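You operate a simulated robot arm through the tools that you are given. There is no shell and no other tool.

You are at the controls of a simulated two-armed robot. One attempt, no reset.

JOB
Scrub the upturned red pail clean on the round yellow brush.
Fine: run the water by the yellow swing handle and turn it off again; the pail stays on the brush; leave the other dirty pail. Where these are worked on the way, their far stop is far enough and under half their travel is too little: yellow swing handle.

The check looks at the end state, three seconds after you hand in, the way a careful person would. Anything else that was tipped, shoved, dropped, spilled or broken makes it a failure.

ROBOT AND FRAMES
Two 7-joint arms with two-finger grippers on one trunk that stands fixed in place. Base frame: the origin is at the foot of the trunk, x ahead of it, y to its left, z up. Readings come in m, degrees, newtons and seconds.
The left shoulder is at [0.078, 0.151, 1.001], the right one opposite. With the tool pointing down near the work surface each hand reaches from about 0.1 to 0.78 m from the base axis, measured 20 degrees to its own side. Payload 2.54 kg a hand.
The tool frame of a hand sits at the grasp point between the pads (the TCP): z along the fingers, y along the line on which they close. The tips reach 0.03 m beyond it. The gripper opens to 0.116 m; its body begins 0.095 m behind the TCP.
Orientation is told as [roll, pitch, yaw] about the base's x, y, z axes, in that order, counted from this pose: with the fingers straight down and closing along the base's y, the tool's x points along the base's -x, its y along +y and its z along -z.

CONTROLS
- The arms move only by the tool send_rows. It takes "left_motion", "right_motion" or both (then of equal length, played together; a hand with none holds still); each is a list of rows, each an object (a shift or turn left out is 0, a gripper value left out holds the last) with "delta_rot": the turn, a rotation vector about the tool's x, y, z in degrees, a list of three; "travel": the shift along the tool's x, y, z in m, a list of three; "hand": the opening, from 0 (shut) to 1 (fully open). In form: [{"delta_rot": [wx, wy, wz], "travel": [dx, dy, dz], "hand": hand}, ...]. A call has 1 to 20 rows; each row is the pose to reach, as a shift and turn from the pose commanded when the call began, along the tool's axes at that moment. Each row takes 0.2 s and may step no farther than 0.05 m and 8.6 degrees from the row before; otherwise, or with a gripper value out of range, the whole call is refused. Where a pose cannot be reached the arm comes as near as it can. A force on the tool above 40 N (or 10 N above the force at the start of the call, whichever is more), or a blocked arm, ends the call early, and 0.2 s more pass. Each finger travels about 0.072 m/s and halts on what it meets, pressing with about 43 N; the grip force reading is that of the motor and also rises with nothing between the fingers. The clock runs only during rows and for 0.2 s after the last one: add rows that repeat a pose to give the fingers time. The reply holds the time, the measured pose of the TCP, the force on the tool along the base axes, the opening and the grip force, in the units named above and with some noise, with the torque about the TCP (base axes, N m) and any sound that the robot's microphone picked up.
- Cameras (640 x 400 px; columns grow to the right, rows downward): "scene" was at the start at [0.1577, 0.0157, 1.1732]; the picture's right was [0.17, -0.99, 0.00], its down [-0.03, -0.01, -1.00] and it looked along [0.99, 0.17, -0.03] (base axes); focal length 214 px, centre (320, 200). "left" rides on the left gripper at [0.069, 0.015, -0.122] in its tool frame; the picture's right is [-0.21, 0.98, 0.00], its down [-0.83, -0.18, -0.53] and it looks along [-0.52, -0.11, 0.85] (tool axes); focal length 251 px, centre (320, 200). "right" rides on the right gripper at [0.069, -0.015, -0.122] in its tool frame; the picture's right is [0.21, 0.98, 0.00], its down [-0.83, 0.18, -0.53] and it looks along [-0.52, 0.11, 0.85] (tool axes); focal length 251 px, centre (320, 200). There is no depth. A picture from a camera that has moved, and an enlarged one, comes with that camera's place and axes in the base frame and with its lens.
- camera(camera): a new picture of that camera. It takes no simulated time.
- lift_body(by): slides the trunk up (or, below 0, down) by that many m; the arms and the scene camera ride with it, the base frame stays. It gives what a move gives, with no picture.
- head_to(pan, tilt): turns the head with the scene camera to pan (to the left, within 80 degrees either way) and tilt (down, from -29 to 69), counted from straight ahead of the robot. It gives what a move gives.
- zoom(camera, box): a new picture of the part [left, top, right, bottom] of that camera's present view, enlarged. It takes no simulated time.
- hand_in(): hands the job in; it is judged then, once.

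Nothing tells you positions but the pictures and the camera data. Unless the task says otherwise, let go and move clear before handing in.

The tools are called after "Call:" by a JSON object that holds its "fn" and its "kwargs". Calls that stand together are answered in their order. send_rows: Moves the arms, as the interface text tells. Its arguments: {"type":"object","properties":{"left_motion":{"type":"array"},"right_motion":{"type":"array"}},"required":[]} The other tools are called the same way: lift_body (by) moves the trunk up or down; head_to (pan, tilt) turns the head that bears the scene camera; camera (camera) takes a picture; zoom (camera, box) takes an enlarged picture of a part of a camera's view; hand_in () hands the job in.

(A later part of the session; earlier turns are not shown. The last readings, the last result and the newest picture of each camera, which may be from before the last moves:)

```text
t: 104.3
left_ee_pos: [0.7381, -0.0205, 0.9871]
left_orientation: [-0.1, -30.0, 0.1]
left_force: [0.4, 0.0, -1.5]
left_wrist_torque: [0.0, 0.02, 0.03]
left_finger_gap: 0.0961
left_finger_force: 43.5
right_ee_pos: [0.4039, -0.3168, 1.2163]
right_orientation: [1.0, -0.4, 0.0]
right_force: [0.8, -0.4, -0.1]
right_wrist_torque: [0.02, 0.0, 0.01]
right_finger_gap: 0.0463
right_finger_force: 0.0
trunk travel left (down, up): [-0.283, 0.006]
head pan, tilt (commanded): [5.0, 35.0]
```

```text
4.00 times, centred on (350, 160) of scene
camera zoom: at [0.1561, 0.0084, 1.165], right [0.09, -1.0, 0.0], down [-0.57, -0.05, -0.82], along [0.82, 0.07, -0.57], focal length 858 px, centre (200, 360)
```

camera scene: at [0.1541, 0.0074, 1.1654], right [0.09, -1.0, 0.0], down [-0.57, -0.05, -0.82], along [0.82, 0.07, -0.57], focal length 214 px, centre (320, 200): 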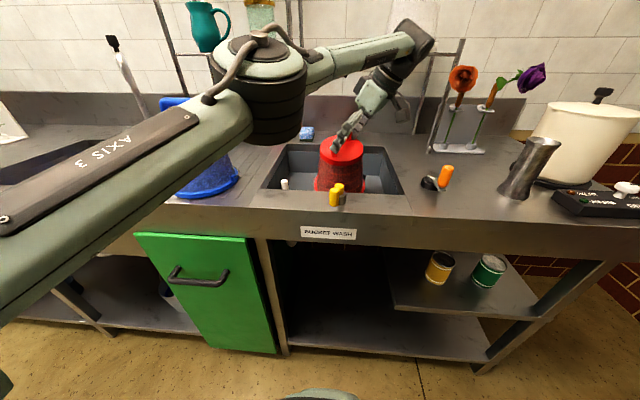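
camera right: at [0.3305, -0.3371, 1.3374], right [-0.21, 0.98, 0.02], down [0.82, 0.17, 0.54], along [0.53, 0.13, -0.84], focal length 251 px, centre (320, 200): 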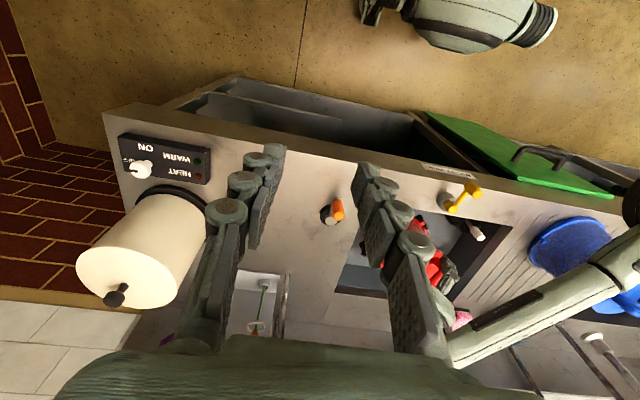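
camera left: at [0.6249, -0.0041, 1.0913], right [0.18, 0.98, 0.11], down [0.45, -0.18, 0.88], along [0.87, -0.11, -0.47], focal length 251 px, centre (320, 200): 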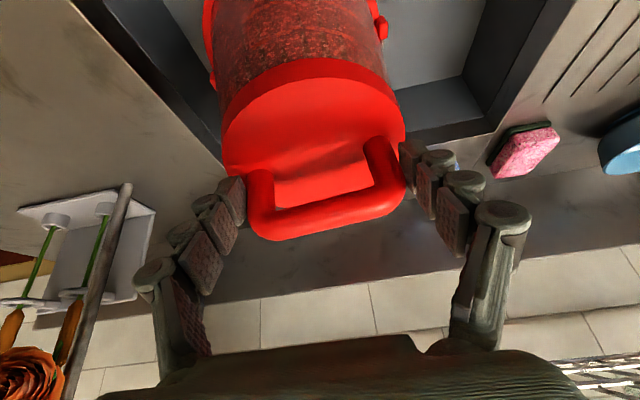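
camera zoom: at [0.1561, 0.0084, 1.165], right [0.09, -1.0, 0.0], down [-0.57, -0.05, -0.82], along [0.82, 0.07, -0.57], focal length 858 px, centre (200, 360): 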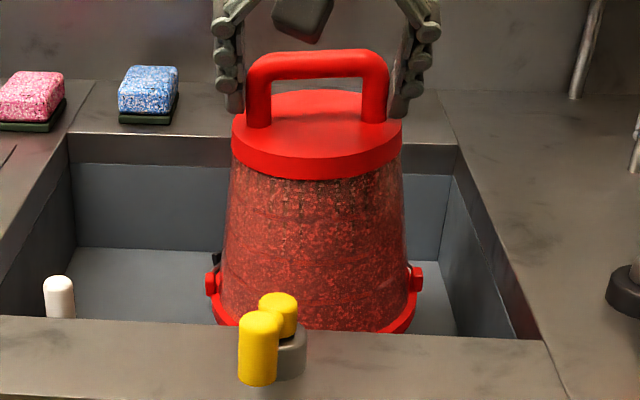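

The rim sits about 1 cm toward -y because of the slight tilt. I'll shift +y and lower gently until the legs take the weight.

Call:
{"fn": "send_rows", "kwargs": {"left_motion": [{"travel": [0, 0.004, 0]}, {"travel": [0, 0.008, 0]}, {"travel": [0.003, 0.008, 0.0052]}, {"travel": [0.006, 0.008, 0.0104]}, {"travel": [0.008, 0.008, 0.0139]}, {"travel": [0.008, 0.008, 0.0139]}]}}

Call:
{"fn": "zoom", "kwargs": {"camera": "scene", "box": [300, 110, 400, 210]}}

Call:
{"fn": "camera", "kwargs": {"camera": "left"}}

```text
t: 105.7
left_ee_pos: [0.7368, -0.0131, 0.9712]
left_orientation: [-0.1, -30.0, 0.1]
left_force: [-0.3, 0.6, 2.1]
left_wrist_torque: [0.25, 0.19, -0.01]
left_finger_gap: 0.0962
left_finger_force: 43.0
right_ee_pos: [0.4041, -0.318, 1.2159]
right_orientation: [1.1, -0.4, 0.0]
right_force: [-0.4, 1.1, -0.4]
right_wrist_torque: [0.01, 0.02, -0.03]
right_finger_gap: 0.0465
right_finger_force: 0.1
trunk travel left (down, up): [-0.283, 0.006]
head pan, tilt (commanded): [5.0, 35.0]
```

```text
4.00 times, centred on (350, 160) of scene
camera zoom: at [0.1557, 0.0084, 1.1652], right [0.09, -1.0, 0.0], down [-0.57, -0.05, -0.82], along [0.82, 0.07, -0.57], focal length 858 px, centre (200, 360)
```

zoom: 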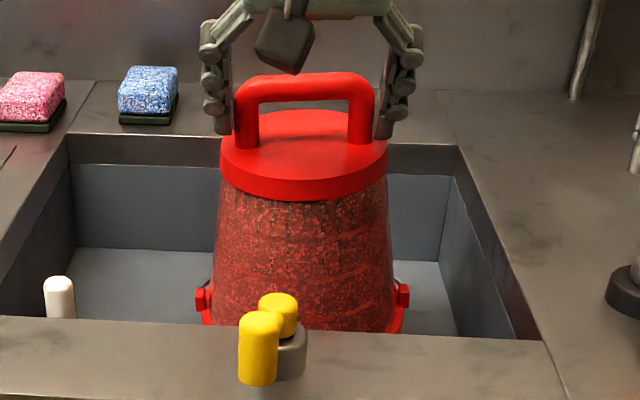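

```text
taken
camera left: at [0.6159, 0.0021, 1.043], right [0.18, 0.98, 0.11], down [0.45, -0.18, 0.88], along [0.88, -0.11, -0.47], focal length 251 px, centre (320, 200)
```

left: 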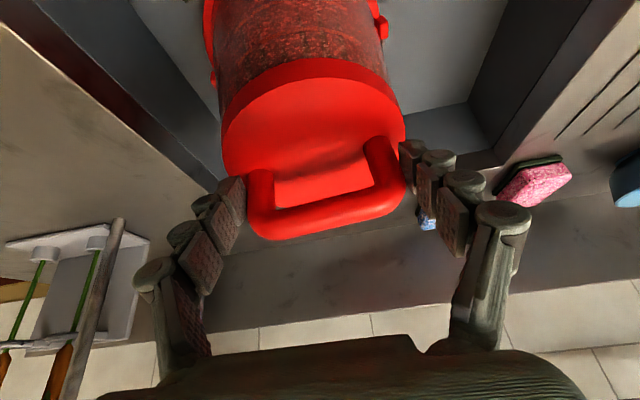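

Contact on one leg, rim centred again. Releasing so the pail settles flat on its seat.

Call:
{"fn": "send_rows", "kwargs": {"left_motion": [{"hand": 0.86}, {"hand": 0.92}, {"hand": 1}, {"hand": 1}, {"hand": 1}]}}

Call:
{"fn": "zoom", "kwargs": {"camera": "scene", "box": [300, 110, 400, 210]}}

Call:
{"fn": "camera", "kwargs": {"camera": "left"}}

```text
t: 106.9
left_ee_pos: [0.738, -0.012, 0.9694]
left_orientation: [-0.1, -30.0, 0.1]
left_force: [-0.1, -0.8, 0.5]
left_wrist_torque: [0.0, -0.01, 0.02]
left_finger_gap: 0.1163
left_finger_force: 0.0
right_ee_pos: [0.4039, -0.3179, 1.2151]
right_orientation: [1.0, -0.4, 0.0]
right_force: [0.0, 0.1, 0.6]
right_wrist_torque: [0.03, -0.01, 0.0]
right_finger_gap: 0.0464
right_finger_force: 0.1
trunk travel left (down, up): [-0.283, 0.006]
head pan, tilt (commanded): [5.0, 35.0]
```

```text
4.00 times, centred on (350, 160) of scene
camera zoom: at [0.1559, 0.0084, 1.1651], right [0.09, -1.0, 0.0], down [-0.57, -0.05, -0.82], along [0.82, 0.07, -0.57], focal length 858 px, centre (200, 360)
```

zoom: 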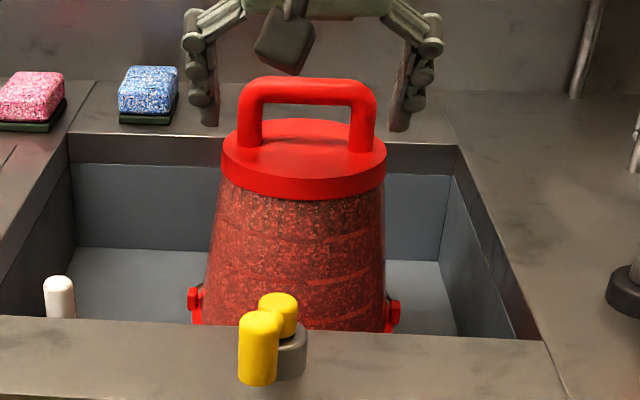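

```text
taken
camera left: at [0.616, 0.002, 1.0424], right [0.18, 0.98, 0.11], down [0.45, -0.18, 0.88], along [0.87, -0.11, -0.47], focal length 251 px, centre (320, 200)
```

left: 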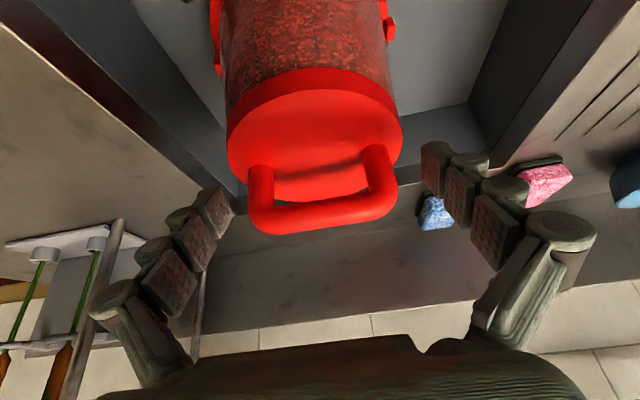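

The pail has settled flat between the posts. I'll compare its surface tightly against the blue one for any cleaning progress.

Call:
{"fn": "zoom", "kwargs": {"camera": "scene", "box": [348, 155, 400, 190]}}

Call:
{"fn": "zoom", "kwargs": {"camera": "scene", "box": [155, 135, 240, 195]}}

Call:
{"fn": "zoom", "kwargs": {"camera": "left", "box": [200, 0, 410, 120]}}

```text
11.43 times, centred on (374, 172) of scene
camera zoom: at [0.1559, 0.0084, 1.1651], right [0.09, -1.0, 0.0], down [-0.57, -0.05, -0.82], along [0.82, 0.07, -0.57], focal length 2451 px, centre (-297, 514)
```

zoom: 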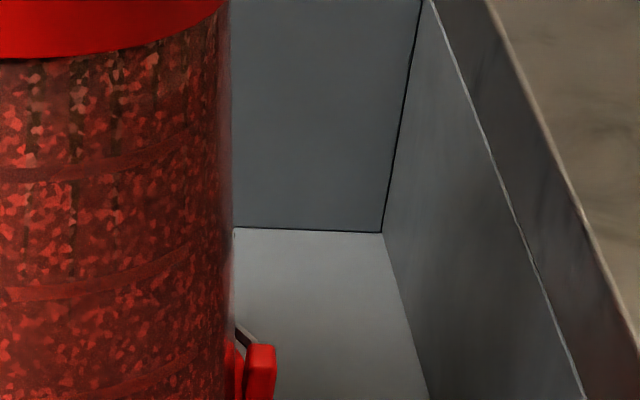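

```text
6.67 times, centred on (198, 165) of scene
camera zoom: at [0.1559, 0.0084, 1.1651], right [0.09, -1.0, 0.0], down [-0.57, -0.05, -0.82], along [0.82, 0.07, -0.57], focal length 1430 px, centre (1137, 433)
```

zoom: 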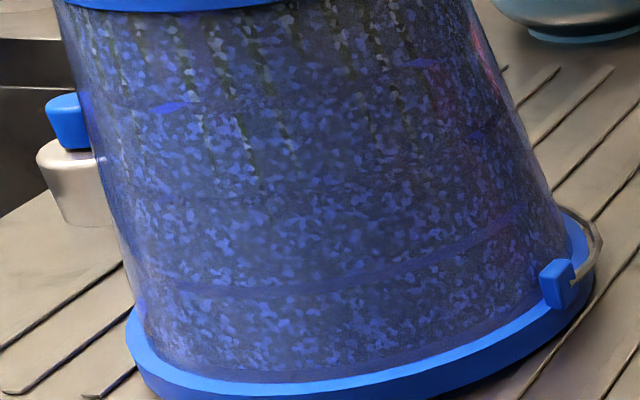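

```text
3.05 times, centred on (305, 60) of left
camera zoom: at [0.616, 0.002, 1.0424], right [0.18, 0.98, 0.11], down [0.45, -0.18, 0.88], along [0.87, -0.11, -0.47], focal length 766 px, centre (366, 627)
```

zoom: 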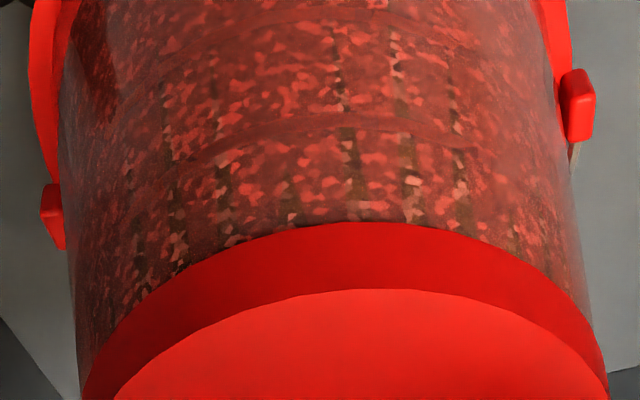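

No progress compared with the blue pail. Perhaps it needs an undisturbed spell on the brush under running water, so I'll back the hand off slightly and wait with the pail seated and free.

Call:
{"fn": "send_rows", "kwargs": {"left_motion": [{"travel": [0, 0, -0.03]}, {"travel": [0, 0, -0.06]}, {"travel": [0, 0, -0.1]}, {"travel": [0, 0, -0.12]}, {"travel": [0, 0, -0.12]}, {"travel": [0, 0, -0.12]}, {"travel": [0, 0, -0.12]}, {"travel": [0, 0, -0.12]}, {"travel": [0, 0, -0.12]}, {"travel": [0, 0, -0.12]}, {"travel": [0, 0, -0.12]}, {"travel": [0, 0, -0.12]}, {"travel": [0, 0, -0.12]}, {"travel": [0, 0, -0.12]}, {"travel": [0, 0, -0.12]}, {"travel": [0, 0, -0.12]}, {"travel": [0, 0, -0.12]}, {"travel": [0, 0, -0.12]}, {"travel": [0, 0, -0.12]}, {"travel": [0, 0, -0.12]}]}}

Call:
{"fn": "send_rows", "kwargs": {"left_motion": [{}, {}, {}, {}, {}, {}, {}, {}, {}, {}, {}, {}, {}, {}, {}, {}, {}, {}, {}, {}]}}

Call:
{"fn": "send_rows", "kwargs": {"left_motion": [{}, {}, {}, {}, {}, {}, {}, {}, {}, {}, {}, {}, {}, {}, {}, {}, {}, {}, {}, {}]}}

Call:
{"fn": "zoom", "kwargs": {"camera": "scene", "box": [300, 110, 400, 210]}}

Call:
{"fn": "camera", "kwargs": {"camera": "left"}}

```text
t: 111.1
left_ee_pos: [0.6786, -0.0137, 1.0742]
left_orientation: [-0.2, -29.9, 0.0]
left_force: [-0.5, 0.4, -0.3]
left_wrist_torque: [0.0, -0.01, 0.02]
left_finger_gap: 0.1162
left_finger_force: 0.0
right_ee_pos: [0.4027, -0.3177, 1.2153]
right_orientation: [1.0, -0.5, -0.1]
right_force: [-0.1, 0.1, -0.1]
right_wrist_torque: [0.02, -0.01, 0.0]
right_finger_gap: 0.0463
right_finger_force: 0.2
trunk travel left (down, up): [-0.283, 0.006]
head pan, tilt (commanded): [5.0, 35.0]
```

```text
t: 115.3
left_ee_pos: [0.6786, -0.0132, 1.0737]
left_orientation: [-0.1, -30.0, 0.1]
left_force: [0.0, -0.4, 0.4]
left_wrist_torque: [-0.01, 0.01, 0.02]
left_finger_gap: 0.116
left_finger_force: 0.0
right_ee_pos: [0.4036, -0.3181, 1.2151]
right_orientation: [0.9, -0.4, 0.0]
right_force: [0.3, 0.2, 0.2]
right_wrist_torque: [0.0, 0.01, -0.03]
right_finger_gap: 0.0463
right_finger_force: 0.0
trunk travel left (down, up): [-0.283, 0.006]
head pan, tilt (commanded): [5.0, 35.0]
```

```text
t: 119.5
left_ee_pos: [0.6774, -0.0135, 1.0732]
left_orientation: [-0.2, -30.0, 0.2]
left_force: [0.5, -0.9, -0.1]
left_wrist_torque: [0.01, 0.03, 0.0]
left_finger_gap: 0.1161
left_finger_force: 0.0
right_ee_pos: [0.4035, -0.3179, 1.2164]
right_orientation: [1.0, -0.4, 0.0]
right_force: [-0.3, -0.2, 0.4]
right_wrist_torque: [0.0, 0.02, 0.04]
right_finger_gap: 0.0466
right_finger_force: 0.1
trunk travel left (down, up): [-0.283, 0.006]
head pan, tilt (commanded): [5.0, 35.0]
```

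```text
4.00 times, centred on (350, 160) of scene
camera zoom: at [0.1559, 0.0084, 1.1651], right [0.09, -1.0, 0.0], down [-0.57, -0.05, -0.82], along [0.82, 0.07, -0.57], focal length 858 px, centre (200, 360)
```

zoom: 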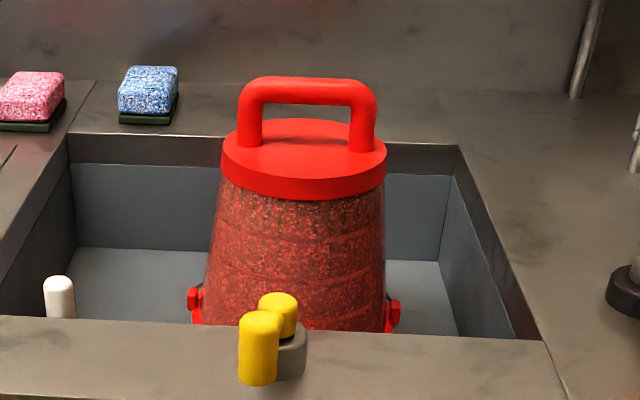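

```text
taken
camera left: at [0.5565, 0.0017, 1.146], right [0.18, 0.98, 0.11], down [0.45, -0.18, 0.88], along [0.87, -0.11, -0.47], focal length 251 px, centre (320, 200)
```

left: 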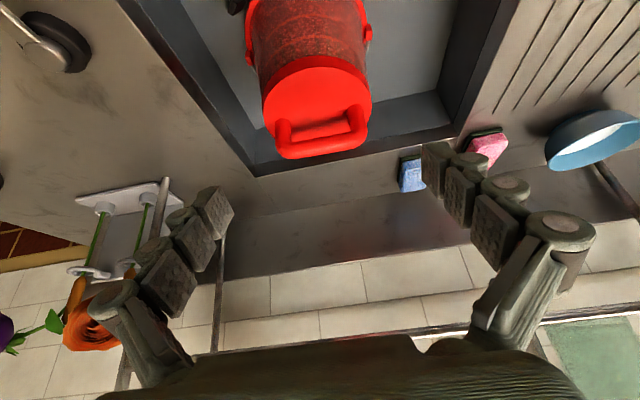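

Waiting changes nothing either. The guide posts hold the pail still, which suggests the brush itself may be meant to turn, and the crank beside the basin could drive it. I'll clear the left arm, bring the right hand above the orange crank, and make a small, reversible test.

Call:
{"fn": "send_rows", "kwargs": {"left_motion": [{"travel": [0.0122, 0.0326, -0.0296]}, {"travel": [0.0243, 0.0652, -0.0592]}, {"travel": [0.0365, 0.0978, -0.0888]}, {"travel": [0.0486, 0.1304, -0.1184]}, {"travel": [0.0608, 0.1631, -0.148]}, {"travel": [0.0729, 0.1957, -0.1776]}, {"travel": [0.0851, 0.2283, -0.2072]}, {"travel": [0.0972, 0.2609, -0.2368]}, {"travel": [0.1094, 0.2935, -0.2664]}, {"travel": [0.1094, 0.2935, -0.2664]}]}}

Call:
{"fn": "send_rows", "kwargs": {"right_motion": [{"travel": [-0.032, 0.014, 0.02], "hand": 0.5}, {"travel": [-0.064, 0.028, 0.05]}, {"travel": [-0.097, 0.042, 0.08]}, {"travel": [-0.129, 0.056, 0.11]}, {"travel": [-0.161, 0.07, 0.135]}, {"travel": [-0.1935, 0.0843, 0.1555]}, {"travel": [-0.1935, 0.0843, 0.1555]}]}}

Call:
{"fn": "camera", "kwargs": {"camera": "right"}}

Call:
{"fn": "camera", "kwargs": {"camera": "scene"}}

```text
t: 121.7
left_ee_pos: [0.4509, 0.2791, 1.2511]
left_orientation: [-0.1, -29.9, 0.2]
left_force: [-0.1, 0.0, 0.3]
left_wrist_torque: [0.0, 0.04, 0.02]
left_finger_gap: 0.116
left_finger_force: 0.1
right_ee_pos: [0.4032, -0.3182, 1.2147]
right_orientation: [1.0, -0.3, 0.0]
right_force: [0.8, -0.3, -0.1]
right_wrist_torque: [0.01, 0.01, -0.01]
right_finger_gap: 0.0464
right_finger_force: 0.1
trunk travel left (down, up): [-0.283, 0.006]
head pan, tilt (commanded): [5.0, 35.0]
```

```text
t: 123.3
left_ee_pos: [0.4505, 0.28, 1.2513]
left_orientation: [-0.2, -30.0, 0.0]
left_force: [-0.4, 0.1, 0.0]
left_wrist_torque: [-0.01, 0.0, -0.03]
left_finger_gap: 0.1157
left_finger_force: 0.0
right_ee_pos: [0.5995, -0.2322, 1.0635]
right_orientation: [1.0, -0.4, 0.0]
right_force: [1.0, -0.4, 0.0]
right_wrist_torque: [0.02, 0.01, -0.02]
right_finger_gap: 0.058
right_finger_force: 0.2
trunk travel left (down, up): [-0.283, 0.006]
head pan, tilt (commanded): [5.0, 35.0]
```

```text
taken
camera right: at [0.5278, -0.2499, 1.1841], right [-0.21, 0.98, 0.01], down [0.82, 0.17, 0.54], along [0.53, 0.13, -0.84], focal length 251 px, centre (320, 200)
```

right: 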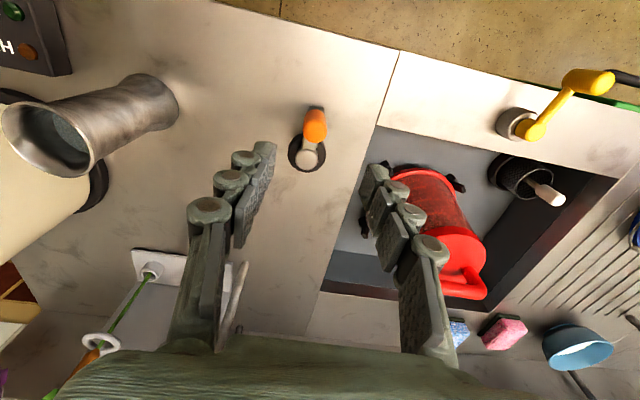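

```text
taken
camera scene: at [0.1557, 0.0084, 1.1651], right [0.09, -1.0, 0.0], down [-0.57, -0.05, -0.82], along [0.82, 0.07, -0.57], focal length 214 px, centre (320, 200)
```

scene: 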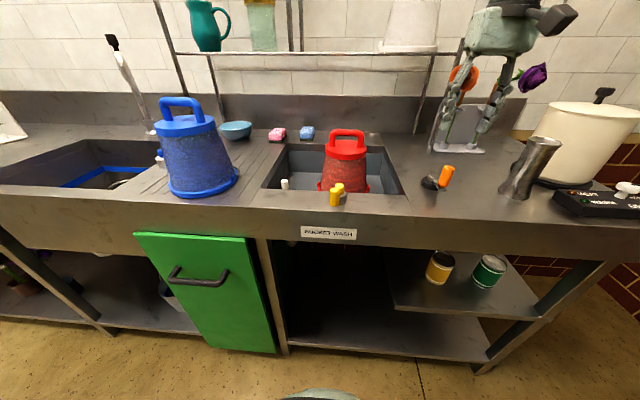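

Call:
{"fn": "zoom", "kwargs": {"camera": "right", "box": [270, 90, 360, 190]}}

Call:
{"fn": "zoom", "kwargs": {"camera": "right", "box": [350, 130, 520, 320]}}

```text
4.00 times, centred on (315, 140) of right
camera zoom: at [0.5278, -0.2499, 1.1841], right [-0.21, 0.98, 0.01], down [0.82, 0.17, 0.54], along [0.53, 0.13, -0.84], focal length 1006 px, centre (340, 440)
```

zoom: 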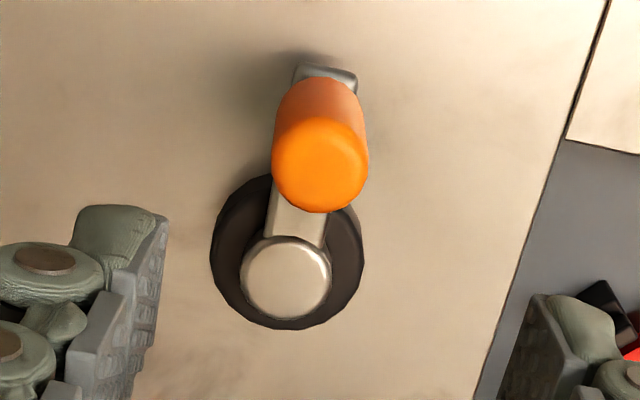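

```text
2.11 times, centred on (435, 225) of right
camera zoom: at [0.5278, -0.2499, 1.1841], right [-0.21, 0.98, 0.01], down [0.82, 0.17, 0.54], along [0.53, 0.13, -0.84], focal length 529 px, centre (78, 147)
```

zoom: 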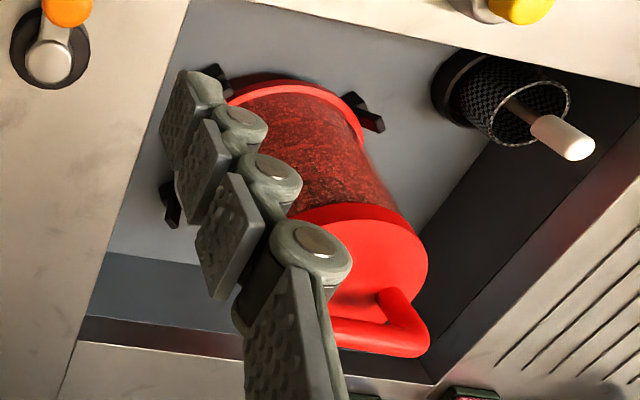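

This is a hand crank: steel arm, orange grip at (0.597, -0.236), hub at (0.647, -0.235). I'll descend around the grip and close.

Call:
{"fn": "send_rows", "kwargs": {"right_motion": [{"travel": [0.0033, -0.0053, 0.03]}, {"travel": [0.0033, -0.0053, 0.07]}, {"travel": [0.0033, -0.0053, 0.1]}, {"travel": [0.0033, -0.0053, 0.1165]}, {"travel": [0.0033, -0.0053, 0.1165]}, {"travel": [0.0033, -0.0053, 0.1165], "hand": 0.35}, {"travel": [0.0033, -0.0053, 0.1165], "hand": 0}, {"travel": [0.0033, -0.0053, 0.1165], "hand": 0}, {"travel": [0.0033, -0.0053, 0.1165], "hand": 0}]}}

Call:
{"fn": "zoom", "kwargs": {"camera": "right", "box": [230, 90, 390, 220]}}

Call:
{"fn": "zoom", "kwargs": {"camera": "scene", "box": [390, 120, 490, 210]}}

```text
t: 125.3
left_ee_pos: [0.4498, 0.2792, 1.2508]
left_orientation: [-0.1, -30.0, 0.2]
left_force: [0.7, -0.3, 0.2]
left_wrist_torque: [0.01, 0.02, 0.02]
left_finger_gap: 0.1161
left_finger_force: 0.1
right_ee_pos: [0.596, -0.2346, 0.9453]
right_orientation: [0.9, -0.3, 0.0]
right_force: [-0.5, -0.2, -1.1]
right_wrist_torque: [-0.18, -0.13, -0.03]
right_finger_gap: 0.0219
right_finger_force: 44.6
trunk travel left (down, up): [-0.283, 0.006]
head pan, tilt (commanded): [5.0, 35.0]
```

```text
3.08 times, centred on (310, 155) of right
camera zoom: at [0.5245, -0.2531, 1.0672], right [-0.21, 0.98, 0.01], down [0.82, 0.17, 0.54], along [0.53, 0.13, -0.84], focal length 774 px, centre (351, 338)
```

zoom: 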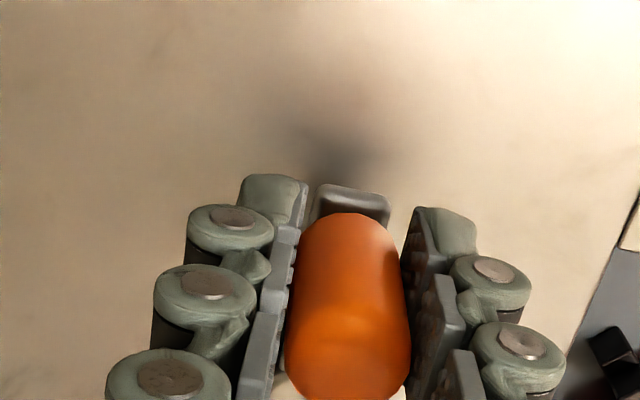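

```text
4.44 times, centred on (440, 165) of scene
camera zoom: at [0.156, 0.0084, 1.165], right [0.09, -1.0, 0.0], down [-0.57, -0.05, -0.82], along [0.82, 0.07, -0.57], focal length 953 px, centre (-213, 356)
```

zoom: 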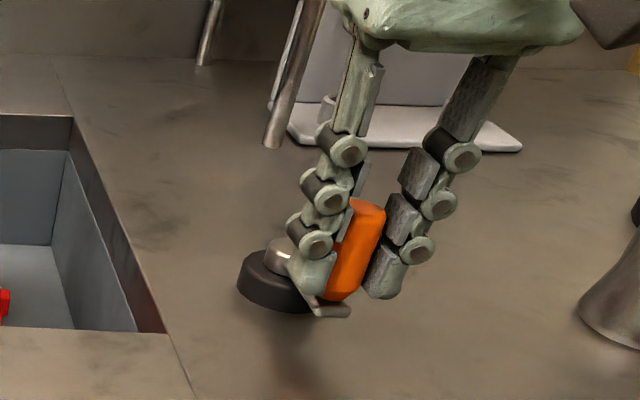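

Gripped. I'll try a small 15° turn one way and read the resistance.

Call:
{"fn": "send_rows", "kwargs": {"right_motion": [{"travel": [-0.0002, -0.0044, 0]}, {"travel": [-0.0008, -0.0087, 0]}, {"travel": [-0.0017, -0.0129, 0]}, {"travel": [-0.0017, -0.0129, 0]}]}}

Call:
{"fn": "zoom", "kwargs": {"camera": "right", "box": [230, 90, 390, 220]}}

Call:
{"fn": "zoom", "kwargs": {"camera": "scene", "box": [300, 110, 400, 210]}}

```text
t: 126.3
left_ee_pos: [0.45, 0.2798, 1.2513]
left_orientation: [-0.1, -30.0, 0.1]
left_force: [-0.3, 0.6, -1.1]
left_wrist_torque: [0.04, 0.0, -0.02]
left_finger_gap: 0.116
left_finger_force: 0.2
right_ee_pos: [0.5969, -0.2475, 0.9459]
right_orientation: [0.9, -0.4, 0.0]
right_force: [-1.4, 0.6, 0.6]
right_wrist_torque: [-0.2, 0.56, -0.01]
right_finger_gap: 0.0219
right_finger_force: 45.0
trunk travel left (down, up): [-0.283, 0.006]
head pan, tilt (commanded): [5.0, 35.0]
```

```text
3.08 times, centred on (310, 155) of right
camera zoom: at [0.526, -0.2658, 1.0672], right [-0.21, 0.98, 0.01], down [0.82, 0.17, 0.54], along [0.53, 0.13, -0.84], focal length 774 px, centre (351, 338)
```

zoom: 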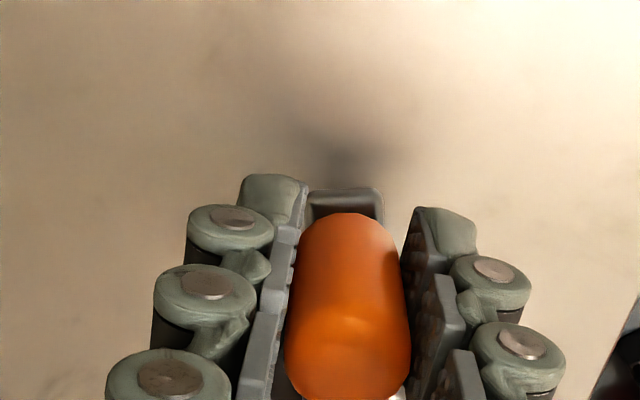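

```text
4.00 times, centred on (350, 160) of scene
camera zoom: at [0.1558, 0.0084, 1.1651], right [0.09, -1.0, 0.0], down [-0.57, -0.05, -0.82], along [0.82, 0.07, -0.57], focal length 858 px, centre (200, 360)
```

zoom: 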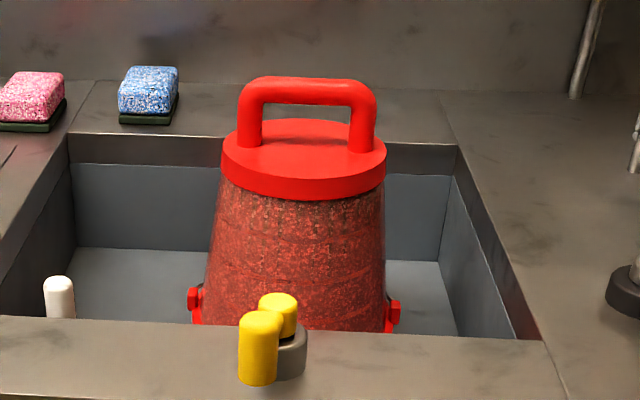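

The crank turns freely, and the pail's surface looks subtly different after only 15°. I'll turn it through a full revolution and watch the pail.

Call:
{"fn": "send_rows", "kwargs": {"right_motion": [{"travel": [-0.0073, -0.0157, 0]}, {"travel": [-0.0196, -0.028, 0]}, {"travel": [-0.0354, -0.0354, 0]}, {"travel": [-0.0527, -0.0369, 0]}, {"travel": [-0.0694, -0.0324, 0]}, {"travel": [-0.0837, -0.0224, 0]}, {"travel": [-0.0936, -0.0082, 0]}, {"travel": [-0.0981, 0.0086, 0]}, {"travel": [-0.0966, 0.0259, 0]}, {"travel": [-0.0893, 0.0416, 0]}, {"travel": [-0.077, 0.0539, 0]}, {"travel": [-0.0612, 0.0612, 0]}, {"travel": [-0.0439, 0.0628, 0]}, {"travel": [-0.0272, 0.0583, 0]}, {"travel": [-0.0129, 0.0483, 0]}, {"travel": [-0.003, 0.0341, 0]}, {"travel": [0.0015, 0.0173, 0]}, {"travel": [0, 0, 0]}, {"travel": [0, 0, 0]}]}}

Call:
{"fn": "zoom", "kwargs": {"camera": "scene", "box": [300, 110, 400, 210]}}

Call:
{"fn": "camera", "kwargs": {"camera": "scene"}}

```text
t: 130.3
left_ee_pos: [0.4498, 0.2801, 1.2511]
left_orientation: [-0.1, -30.0, 0.1]
left_force: [0.3, 0.5, 0.3]
left_wrist_torque: [0.0, -0.02, 0.03]
left_finger_gap: 0.1159
left_finger_force: 0.1
right_ee_pos: [0.5966, -0.2481, 0.9455]
right_orientation: [0.9, -0.4, 0.0]
right_force: [-0.7, -1.3, 0.6]
right_wrist_torque: [-0.24, 0.58, 0.0]
right_finger_gap: 0.0217
right_finger_force: 44.7
trunk travel left (down, up): [-0.283, 0.006]
head pan, tilt (commanded): [5.0, 35.0]
```

```text
4.00 times, centred on (350, 160) of scene
camera zoom: at [0.1559, 0.0084, 1.1651], right [0.09, -1.0, 0.0], down [-0.57, -0.05, -0.82], along [0.82, 0.07, -0.57], focal length 858 px, centre (200, 360)
```

zoom: 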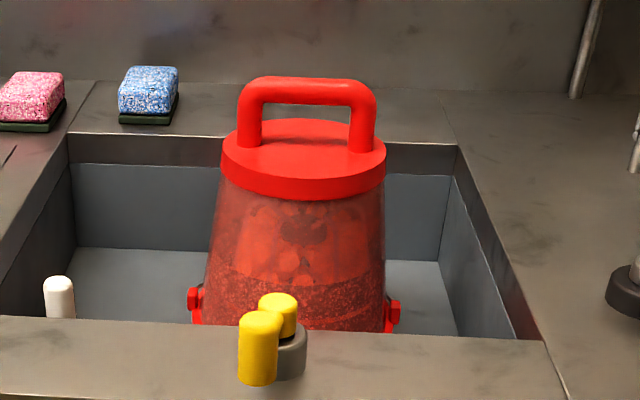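

```text
taken
camera scene: at [0.1559, 0.0084, 1.1651], right [0.09, -1.0, 0.0], down [-0.57, -0.05, -0.82], along [0.82, 0.07, -0.57], focal length 214 px, centre (320, 200)
```

scene: 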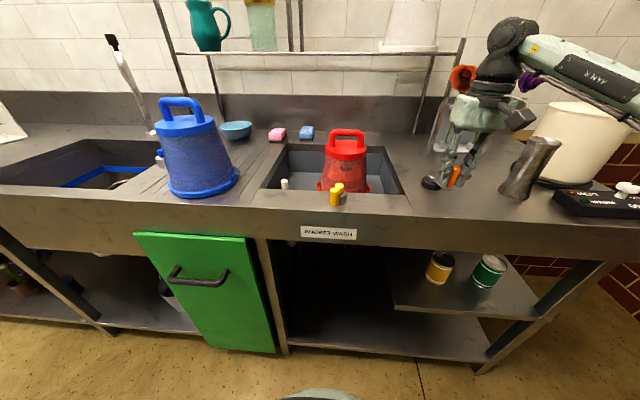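

That's it: the crank drives the brush, and one turn has visibly cleared much of the dirt. I'll keep cranking in the same direction.

Call:
{"fn": "send_rows", "kwargs": {"right_motion": [{"travel": [-0.0073, -0.0157, 0]}, {"travel": [-0.0196, -0.028, 0]}, {"travel": [-0.0354, -0.0354, 0]}, {"travel": [-0.0527, -0.0369, 0]}, {"travel": [-0.0694, -0.0324, 0]}, {"travel": [-0.0837, -0.0224, 0]}, {"travel": [-0.0936, -0.0082, 0]}, {"travel": [-0.0981, 0.0086, 0]}, {"travel": [-0.0966, 0.0259, 0]}, {"travel": [-0.0893, 0.0416, 0]}, {"travel": [-0.077, 0.0539, 0]}, {"travel": [-0.0612, 0.0612, 0]}, {"travel": [-0.0439, 0.0628, 0]}, {"travel": [-0.0272, 0.0583, 0]}, {"travel": [-0.0129, 0.0483, 0]}, {"travel": [-0.003, 0.0341, 0]}, {"travel": [0.0015, 0.0173, 0]}, {"travel": [0, 0, 0]}, {"travel": [0, 0, 0]}]}}

Call:
{"fn": "zoom", "kwargs": {"camera": "scene", "box": [300, 110, 400, 210]}}

Call:
{"fn": "send_rows", "kwargs": {"right_motion": [{"travel": [-0.0073, -0.0157, 0]}, {"travel": [-0.0196, -0.028, 0]}, {"travel": [-0.0354, -0.0354, 0]}, {"travel": [-0.0527, -0.0369, 0]}, {"travel": [-0.0694, -0.0324, 0]}, {"travel": [-0.0837, -0.0224, 0]}, {"travel": [-0.0936, -0.0082, 0]}, {"travel": [-0.0981, 0.0086, 0]}, {"travel": [-0.0966, 0.0259, 0]}, {"travel": [-0.0893, 0.0416, 0]}, {"travel": [-0.077, 0.0539, 0]}, {"travel": [-0.0612, 0.0612, 0]}, {"travel": [-0.0439, 0.0628, 0]}, {"travel": [-0.0272, 0.0583, 0]}, {"travel": [-0.0129, 0.0483, 0]}, {"travel": [-0.003, 0.0341, 0]}, {"travel": [0.0015, 0.0173, 0]}, {"travel": [0, 0, 0]}, {"travel": [0, 0, 0]}]}}

Call:
{"fn": "zoom", "kwargs": {"camera": "scene", "box": [300, 110, 400, 210]}}

```text
t: 134.3
left_ee_pos: [0.4493, 0.2803, 1.2508]
left_orientation: [-0.2, -30.1, 0.2]
left_force: [0.4, 0.5, -0.5]
left_wrist_torque: [-0.02, 0.0, 0.03]
left_finger_gap: 0.1159
left_finger_force: 0.2
right_ee_pos: [0.5975, -0.2487, 0.9452]
right_orientation: [0.9, -0.3, 0.0]
right_force: [-2.3, -0.4, -1.0]
right_wrist_torque: [-0.25, 0.7, 0.01]
right_finger_gap: 0.0219
right_finger_force: 45.1
trunk travel left (down, up): [-0.283, 0.006]
head pan, tilt (commanded): [5.0, 35.0]
```

```text
4.00 times, centred on (350, 160) of scene
camera zoom: at [0.156, 0.0084, 1.1651], right [0.09, -1.0, 0.0], down [-0.57, -0.05, -0.82], along [0.82, 0.07, -0.57], focal length 858 px, centre (200, 360)
```

zoom: 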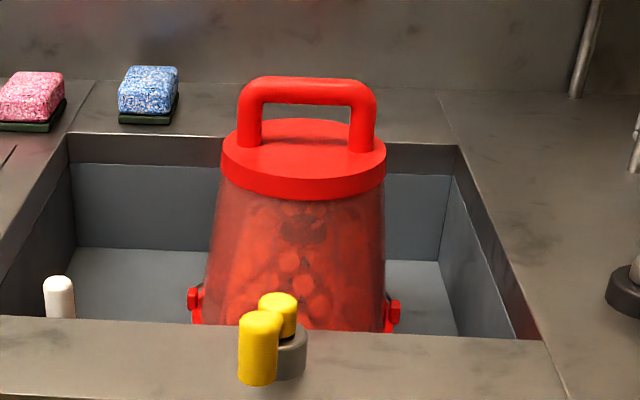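

```text
t: 138.3
left_ee_pos: [0.4492, 0.2791, 1.2512]
left_orientation: [-0.1, -30.2, 0.1]
left_force: [0.2, 0.4, -1.4]
left_wrist_torque: [0.0, 0.02, 0.01]
left_finger_gap: 0.1159
left_finger_force: 0.0
right_ee_pos: [0.5966, -0.2491, 0.9454]
right_orientation: [0.8, -0.3, -0.2]
right_force: [-7.3, -3.1, -0.3]
right_wrist_torque: [-0.31, 0.76, -0.01]
right_finger_gap: 0.0218
right_finger_force: 45.0
trunk travel left (down, up): [-0.283, 0.006]
head pan, tilt (commanded): [5.0, 35.0]
```

```text
4.00 times, centred on (350, 160) of scene
camera zoom: at [0.1554, 0.0082, 1.1652], right [0.09, -1.0, 0.0], down [-0.57, -0.05, -0.82], along [0.82, 0.07, -0.57], focal length 858 px, centre (200, 360)
```

zoom: 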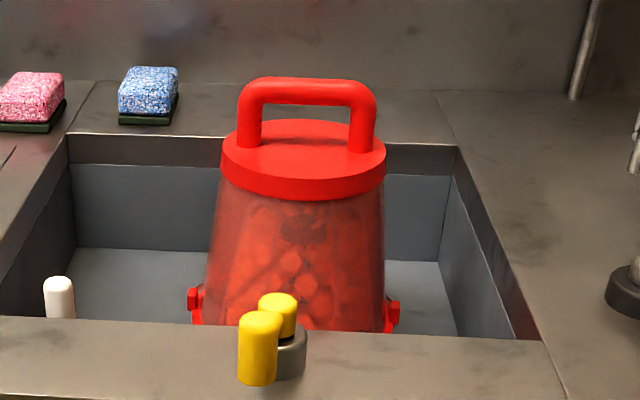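

The pail body is now clear and translucent red, with the bristles visible inside and no speckle left on this side. I'll check from the other cameras before stopping.

Call:
{"fn": "zoom", "kwargs": {"camera": "left", "box": [110, 30, 310, 200]}}

Call:
{"fn": "camera", "kwargs": {"camera": "right"}}

Call:
{"fn": "zoom", "kwargs": {"camera": "scene", "box": [325, 140, 375, 200]}}

```text
2.35 times, centred on (210, 115) of left
camera zoom: at [0.3272, 0.2938, 1.3228], right [0.18, 0.98, 0.11], down [0.45, -0.18, 0.88], along [0.88, -0.11, -0.47], focal length 592 px, centre (579, 400)
```

zoom: 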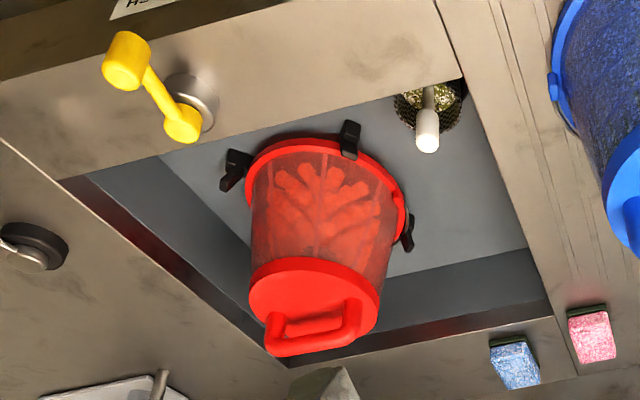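

```text
taken
camera right: at [0.526, -0.2668, 1.0672], right [-0.21, 0.98, 0.01], down [0.82, 0.17, 0.54], along [0.53, 0.13, -0.84], focal length 251 px, centre (320, 200)
```

right: 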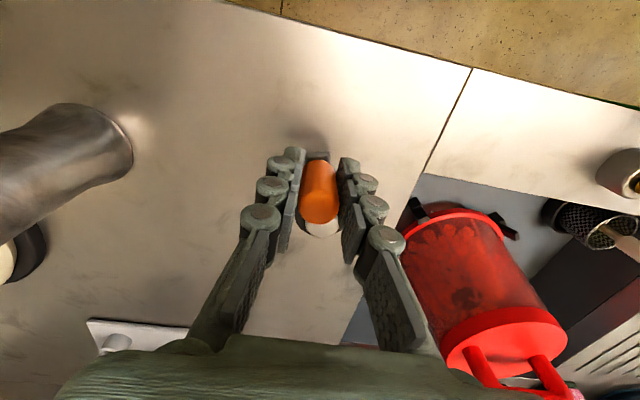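

```text
6.67 times, centred on (350, 170) of scene
camera zoom: at [0.1554, 0.0082, 1.1652], right [0.09, -1.0, 0.0], down [-0.57, -0.05, -0.82], along [0.82, 0.07, -0.57], focal length 1430 px, centre (120, 400)
```

zoom: 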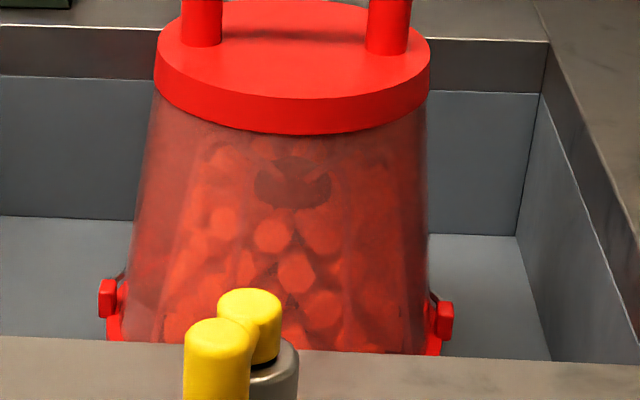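

All views show the pail clean, and the washed-off dirt has collected in the strainer. I'll make one last turn for good measure, ending with the crank at its original angle.

Call:
{"fn": "send_rows", "kwargs": {"right_motion": [{"travel": [-0.0073, -0.0157, 0]}, {"travel": [-0.0196, -0.028, 0]}, {"travel": [-0.0354, -0.0354, 0]}, {"travel": [-0.0527, -0.0369, 0]}, {"travel": [-0.0694, -0.0324, 0]}, {"travel": [-0.0837, -0.0224, 0]}, {"travel": [-0.0936, -0.0082, 0]}, {"travel": [-0.0981, 0.0086, 0]}, {"travel": [-0.0966, 0.0259, 0]}, {"travel": [-0.0893, 0.0416, 0]}, {"travel": [-0.077, 0.0539, 0]}, {"travel": [-0.0612, 0.0612, 0]}, {"travel": [-0.0439, 0.0628, 0]}, {"travel": [-0.0272, 0.0583, 0]}, {"travel": [-0.0129, 0.0483, 0]}, {"travel": [-0.003, 0.0341, 0]}, {"travel": [0.0015, 0.0173, 0]}, {"travel": [0.0017, 0.0135, 0]}, {"travel": [0.0017, 0.0135, 0]}]}}

Call:
{"fn": "zoom", "kwargs": {"camera": "scene", "box": [325, 140, 375, 200]}}

Call:
{"fn": "zoom", "kwargs": {"camera": "right", "box": [230, 90, 390, 240]}}

```text
t: 142.3
left_ee_pos: [0.4492, 0.2784, 1.2511]
left_orientation: [0.1, -30.2, 0.1]
left_force: [-0.9, 0.3, -0.3]
left_wrist_torque: [0.03, -0.02, 0.0]
left_finger_gap: 0.116
left_finger_force: 0.0
right_ee_pos: [0.5953, -0.2352, 0.9459]
right_orientation: [1.0, -0.3, -0.1]
right_force: [-6.3, -0.1, -5.3]
right_wrist_torque: [-0.2, 0.4, 0.0]
right_finger_gap: 0.0221
right_finger_force: 44.6
trunk travel left (down, up): [-0.283, 0.006]
head pan, tilt (commanded): [5.0, 35.0]
```

```text
6.67 times, centred on (350, 170) of scene
camera zoom: at [0.1558, 0.0083, 1.1651], right [0.09, -1.0, 0.0], down [-0.57, -0.05, -0.82], along [0.82, 0.07, -0.57], focal length 1430 px, centre (120, 400)
```

zoom: 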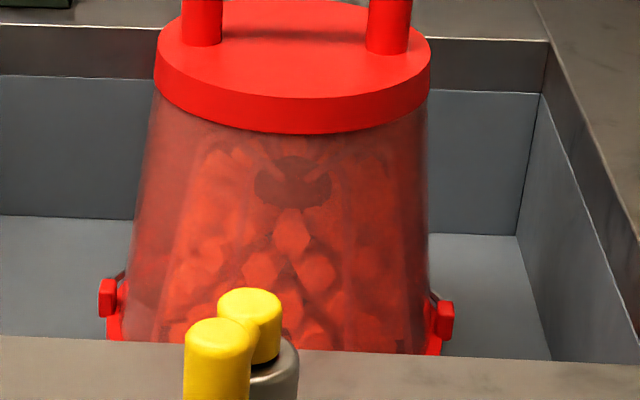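

```text
2.67 times, centred on (310, 165) of right
camera zoom: at [0.5241, -0.2527, 1.0673], right [-0.21, 0.98, 0.01], down [0.82, 0.17, 0.54], along [0.53, 0.13, -0.84], focal length 670 px, centre (347, 293)
```

zoom: 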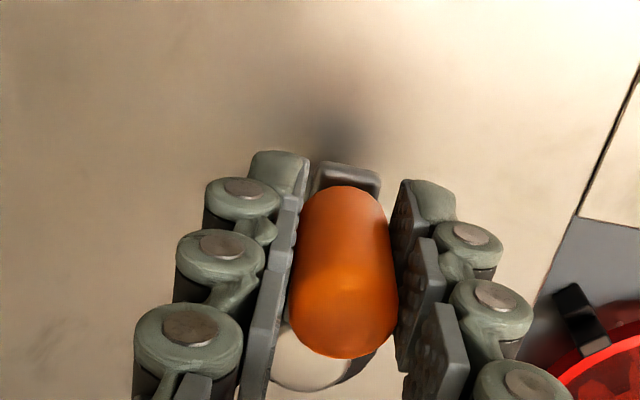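

Crank is back at its original angle and the pail is thoroughly clean. Releasing the crank and lifting straight up.

Call:
{"fn": "send_rows", "kwargs": {"right_motion": [{"hand": 0.3}, {"hand": 0.5}, {"hand": 0.5}, {"travel": [0, 0, -0.04]}, {"travel": [0, 0, -0.08]}, {"travel": [0, 0, -0.12]}, {"travel": [0, 0, -0.12]}]}}

Call:
{"fn": "camera", "kwargs": {"camera": "right"}}

Call:
{"fn": "zoom", "kwargs": {"camera": "scene", "box": [280, 110, 480, 215]}}

```text
t: 143.9
left_ee_pos: [0.4503, 0.2794, 1.2514]
left_orientation: [0.0, -30.0, 0.1]
left_force: [0.3, -1.1, 0.2]
left_wrist_torque: [0.01, 0.01, -0.03]
left_finger_gap: 0.116
left_finger_force: 0.2
right_ee_pos: [0.5952, -0.2351, 1.0663]
right_orientation: [0.9, -0.3, 0.0]
right_force: [0.7, -0.1, -0.5]
right_wrist_torque: [0.0, 0.0, -0.01]
right_finger_gap: 0.0581
right_finger_force: 0.0
trunk travel left (down, up): [-0.283, 0.006]
head pan, tilt (commanded): [5.0, 35.0]
```

```text
taken
camera right: at [0.5244, -0.2542, 1.1876], right [-0.21, 0.98, 0.01], down [0.82, 0.17, 0.54], along [0.53, 0.13, -0.84], focal length 251 px, centre (320, 200)
```

right: 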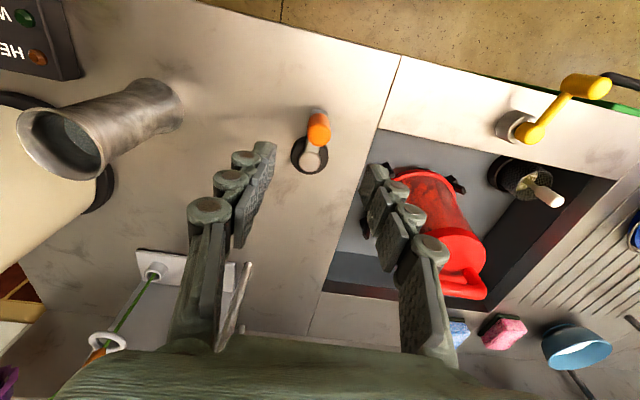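

```text
3.20 times, centred on (380, 162) of scene
camera zoom: at [0.1562, 0.0083, 1.165], right [0.09, -1.0, 0.0], down [-0.57, -0.05, -0.82], along [0.82, 0.07, -0.57], focal length 686 px, centre (128, 320)
```

zoom: 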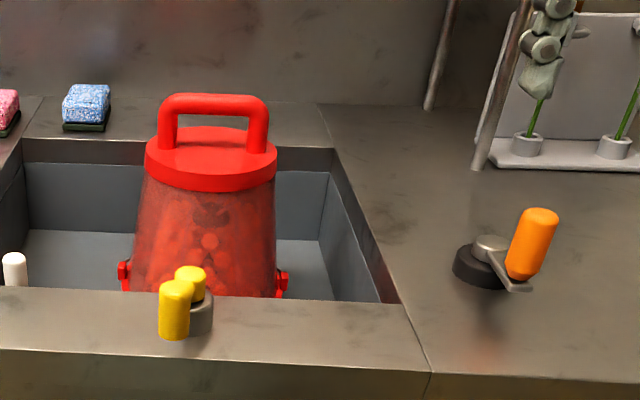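

The crank stands exactly as it was. Now I'll take the right hand over to the yellow handle to shut the water off, turning the wrist for the return swing.

Call:
{"fn": "send_rows", "kwargs": {"right_motion": [{"travel": [0.013, 0.035, -0.005], "delta_rot": [0, 0, -6]}, {"travel": [0.026, 0.07, -0.005], "delta_rot": [0, 0, -12]}, {"travel": [0.039, 0.105, -0.005], "delta_rot": [0, 0, -18]}, {"travel": [0.052, 0.14, -0.005], "delta_rot": [0, 0, -25]}, {"travel": [0.065, 0.175, -0.005], "delta_rot": [0, 0, -32]}, {"travel": [0.078, 0.21, -0.005], "delta_rot": [0, 0, -39]}, {"travel": [0.091, 0.244, -0.005], "delta_rot": [0, 0, -46]}, {"travel": [0.091, 0.244, -0.005], "delta_rot": [0, 0, -50]}, {"travel": [0.091, 0.244, -0.005], "delta_rot": [0, 0, -50]}]}}

Call:
{"fn": "camera", "kwargs": {"camera": "right"}}

Call:
{"fn": "zoom", "kwargs": {"camera": "scene", "box": [280, 130, 400, 215]}}

```text
t: 145.9
left_ee_pos: [0.4501, 0.2804, 1.2498]
left_orientation: [-0.1, -30.1, 0.1]
left_force: [0.2, 0.6, 0.3]
left_wrist_torque: [0.03, -0.01, 0.01]
left_finger_gap: 0.116
left_finger_force: 0.0
right_ee_pos: [0.5026, 0.0067, 1.0737]
right_orientation: [0.4, -0.9, 50.1]
right_force: [1.1, 1.0, 0.1]
right_wrist_torque: [0.02, -0.02, 0.04]
right_finger_gap: 0.0579
right_finger_force: 0.1
trunk travel left (down, up): [-0.283, 0.006]
head pan, tilt (commanded): [5.0, 35.0]
```

```text
taken
camera right: at [0.4689, -0.0574, 1.1947], right [-0.89, 0.46, 0.0], down [0.39, 0.74, 0.55], along [0.25, 0.49, -0.84], focal length 251 px, centre (320, 200)
```

right: 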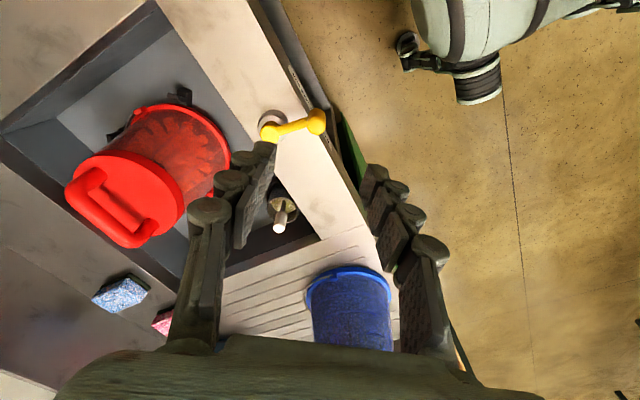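

```text
4.71 times, centred on (340, 172) of scene
camera zoom: at [0.1559, 0.0085, 1.1651], right [0.09, -1.0, 0.0], down [-0.57, -0.05, -0.82], along [0.82, 0.07, -0.57], focal length 1009 px, centre (226, 329)
```

zoom: 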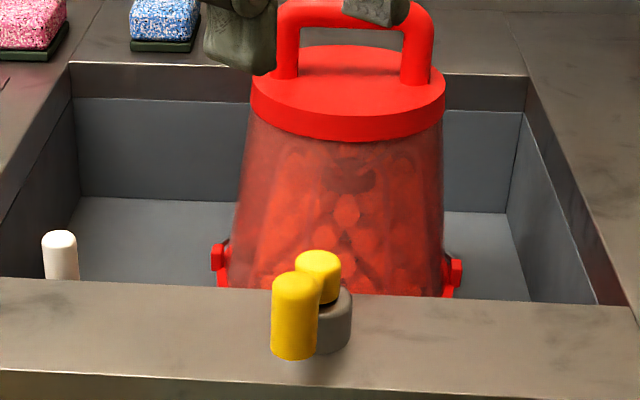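

Call:
{"fn": "zoom", "kwargs": {"camera": "right", "box": [240, 80, 350, 160]}}

```text
5.00 times, centred on (295, 120) of right
camera zoom: at [0.4689, -0.0574, 1.1947], right [-0.89, 0.46, 0.0], down [0.39, 0.74, 0.55], along [0.25, 0.49, -0.84], focal length 1257 px, centre (445, 600)
```

zoom: 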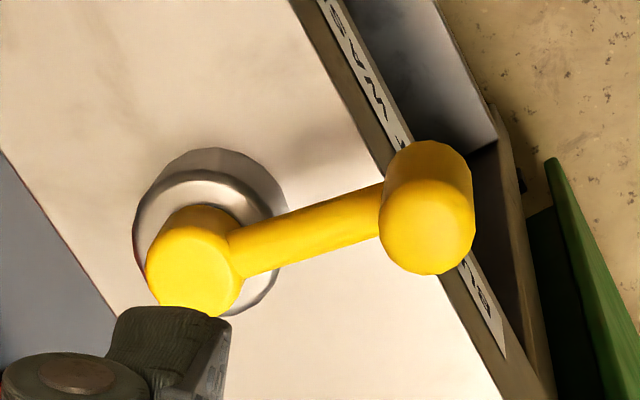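

Peg confirmed at (0.5045, 0.008). Descending with tips just above the crank arm, then closing on the peg.

Call:
{"fn": "send_rows", "kwargs": {"right_motion": [{"travel": [-0.0007, -0.0013, 0.03]}, {"travel": [-0.0007, -0.0013, 0.07]}, {"travel": [-0.0007, -0.0013, 0.1]}, {"travel": [-0.0007, -0.0013, 0.1132]}, {"travel": [-0.0007, -0.0013, 0.1132]}, {"travel": [-0.0007, -0.0013, 0.1132], "hand": 0.3}, {"travel": [-0.0007, -0.0013, 0.1132], "hand": 0}, {"travel": [-0.0007, -0.0013, 0.1132], "hand": 0}, {"travel": [-0.0007, -0.0013, 0.1132], "hand": 0}]}}

Call:
{"fn": "zoom", "kwargs": {"camera": "right", "box": [210, 80, 390, 220]}}

Call:
{"fn": "zoom", "kwargs": {"camera": "scene", "box": [280, 130, 400, 215]}}

```text
t: 147.9
left_ee_pos: [0.4505, 0.2791, 1.2506]
left_orientation: [0.0, -30.0, 0.2]
left_force: [-0.1, 0.9, -0.1]
left_wrist_torque: [-0.03, 0.0, 0.03]
left_finger_gap: 0.1159
left_finger_force: 0.1
right_ee_pos: [0.5068, 0.0101, 0.9608]
right_orientation: [0.2, -0.8, 49.8]
right_force: [6.9, -2.1, -1.5]
right_wrist_torque: [0.12, -0.44, -0.06]
right_finger_gap: 0.0187
right_finger_force: 44.1
trunk travel left (down, up): [-0.283, 0.006]
head pan, tilt (commanded): [5.0, 35.0]
```

```text
2.86 times, centred on (300, 150) of right
camera zoom: at [0.4723, -0.0565, 1.0817], right [-0.89, 0.47, 0.0], down [0.39, 0.74, 0.55], along [0.25, 0.49, -0.84], focal length 718 px, centre (377, 343)
```

zoom: 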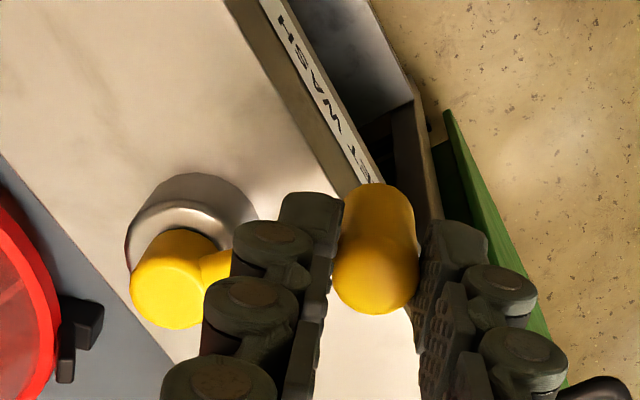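

```text
4.71 times, centred on (340, 172) of scene
camera zoom: at [0.1566, 0.0082, 1.1649], right [0.09, -1.0, 0.0], down [-0.57, -0.05, -0.82], along [0.82, 0.07, -0.57], focal length 1009 px, centre (226, 329)
```

zoom: 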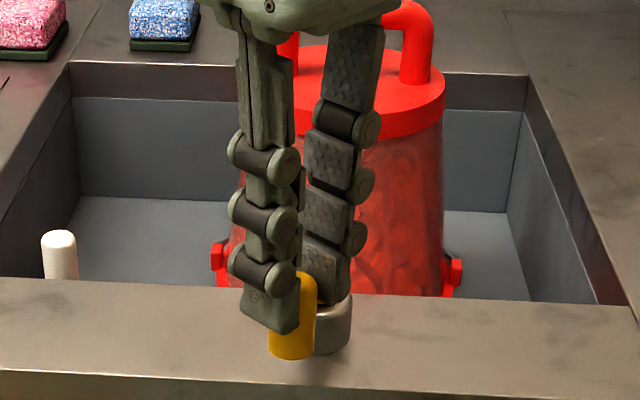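

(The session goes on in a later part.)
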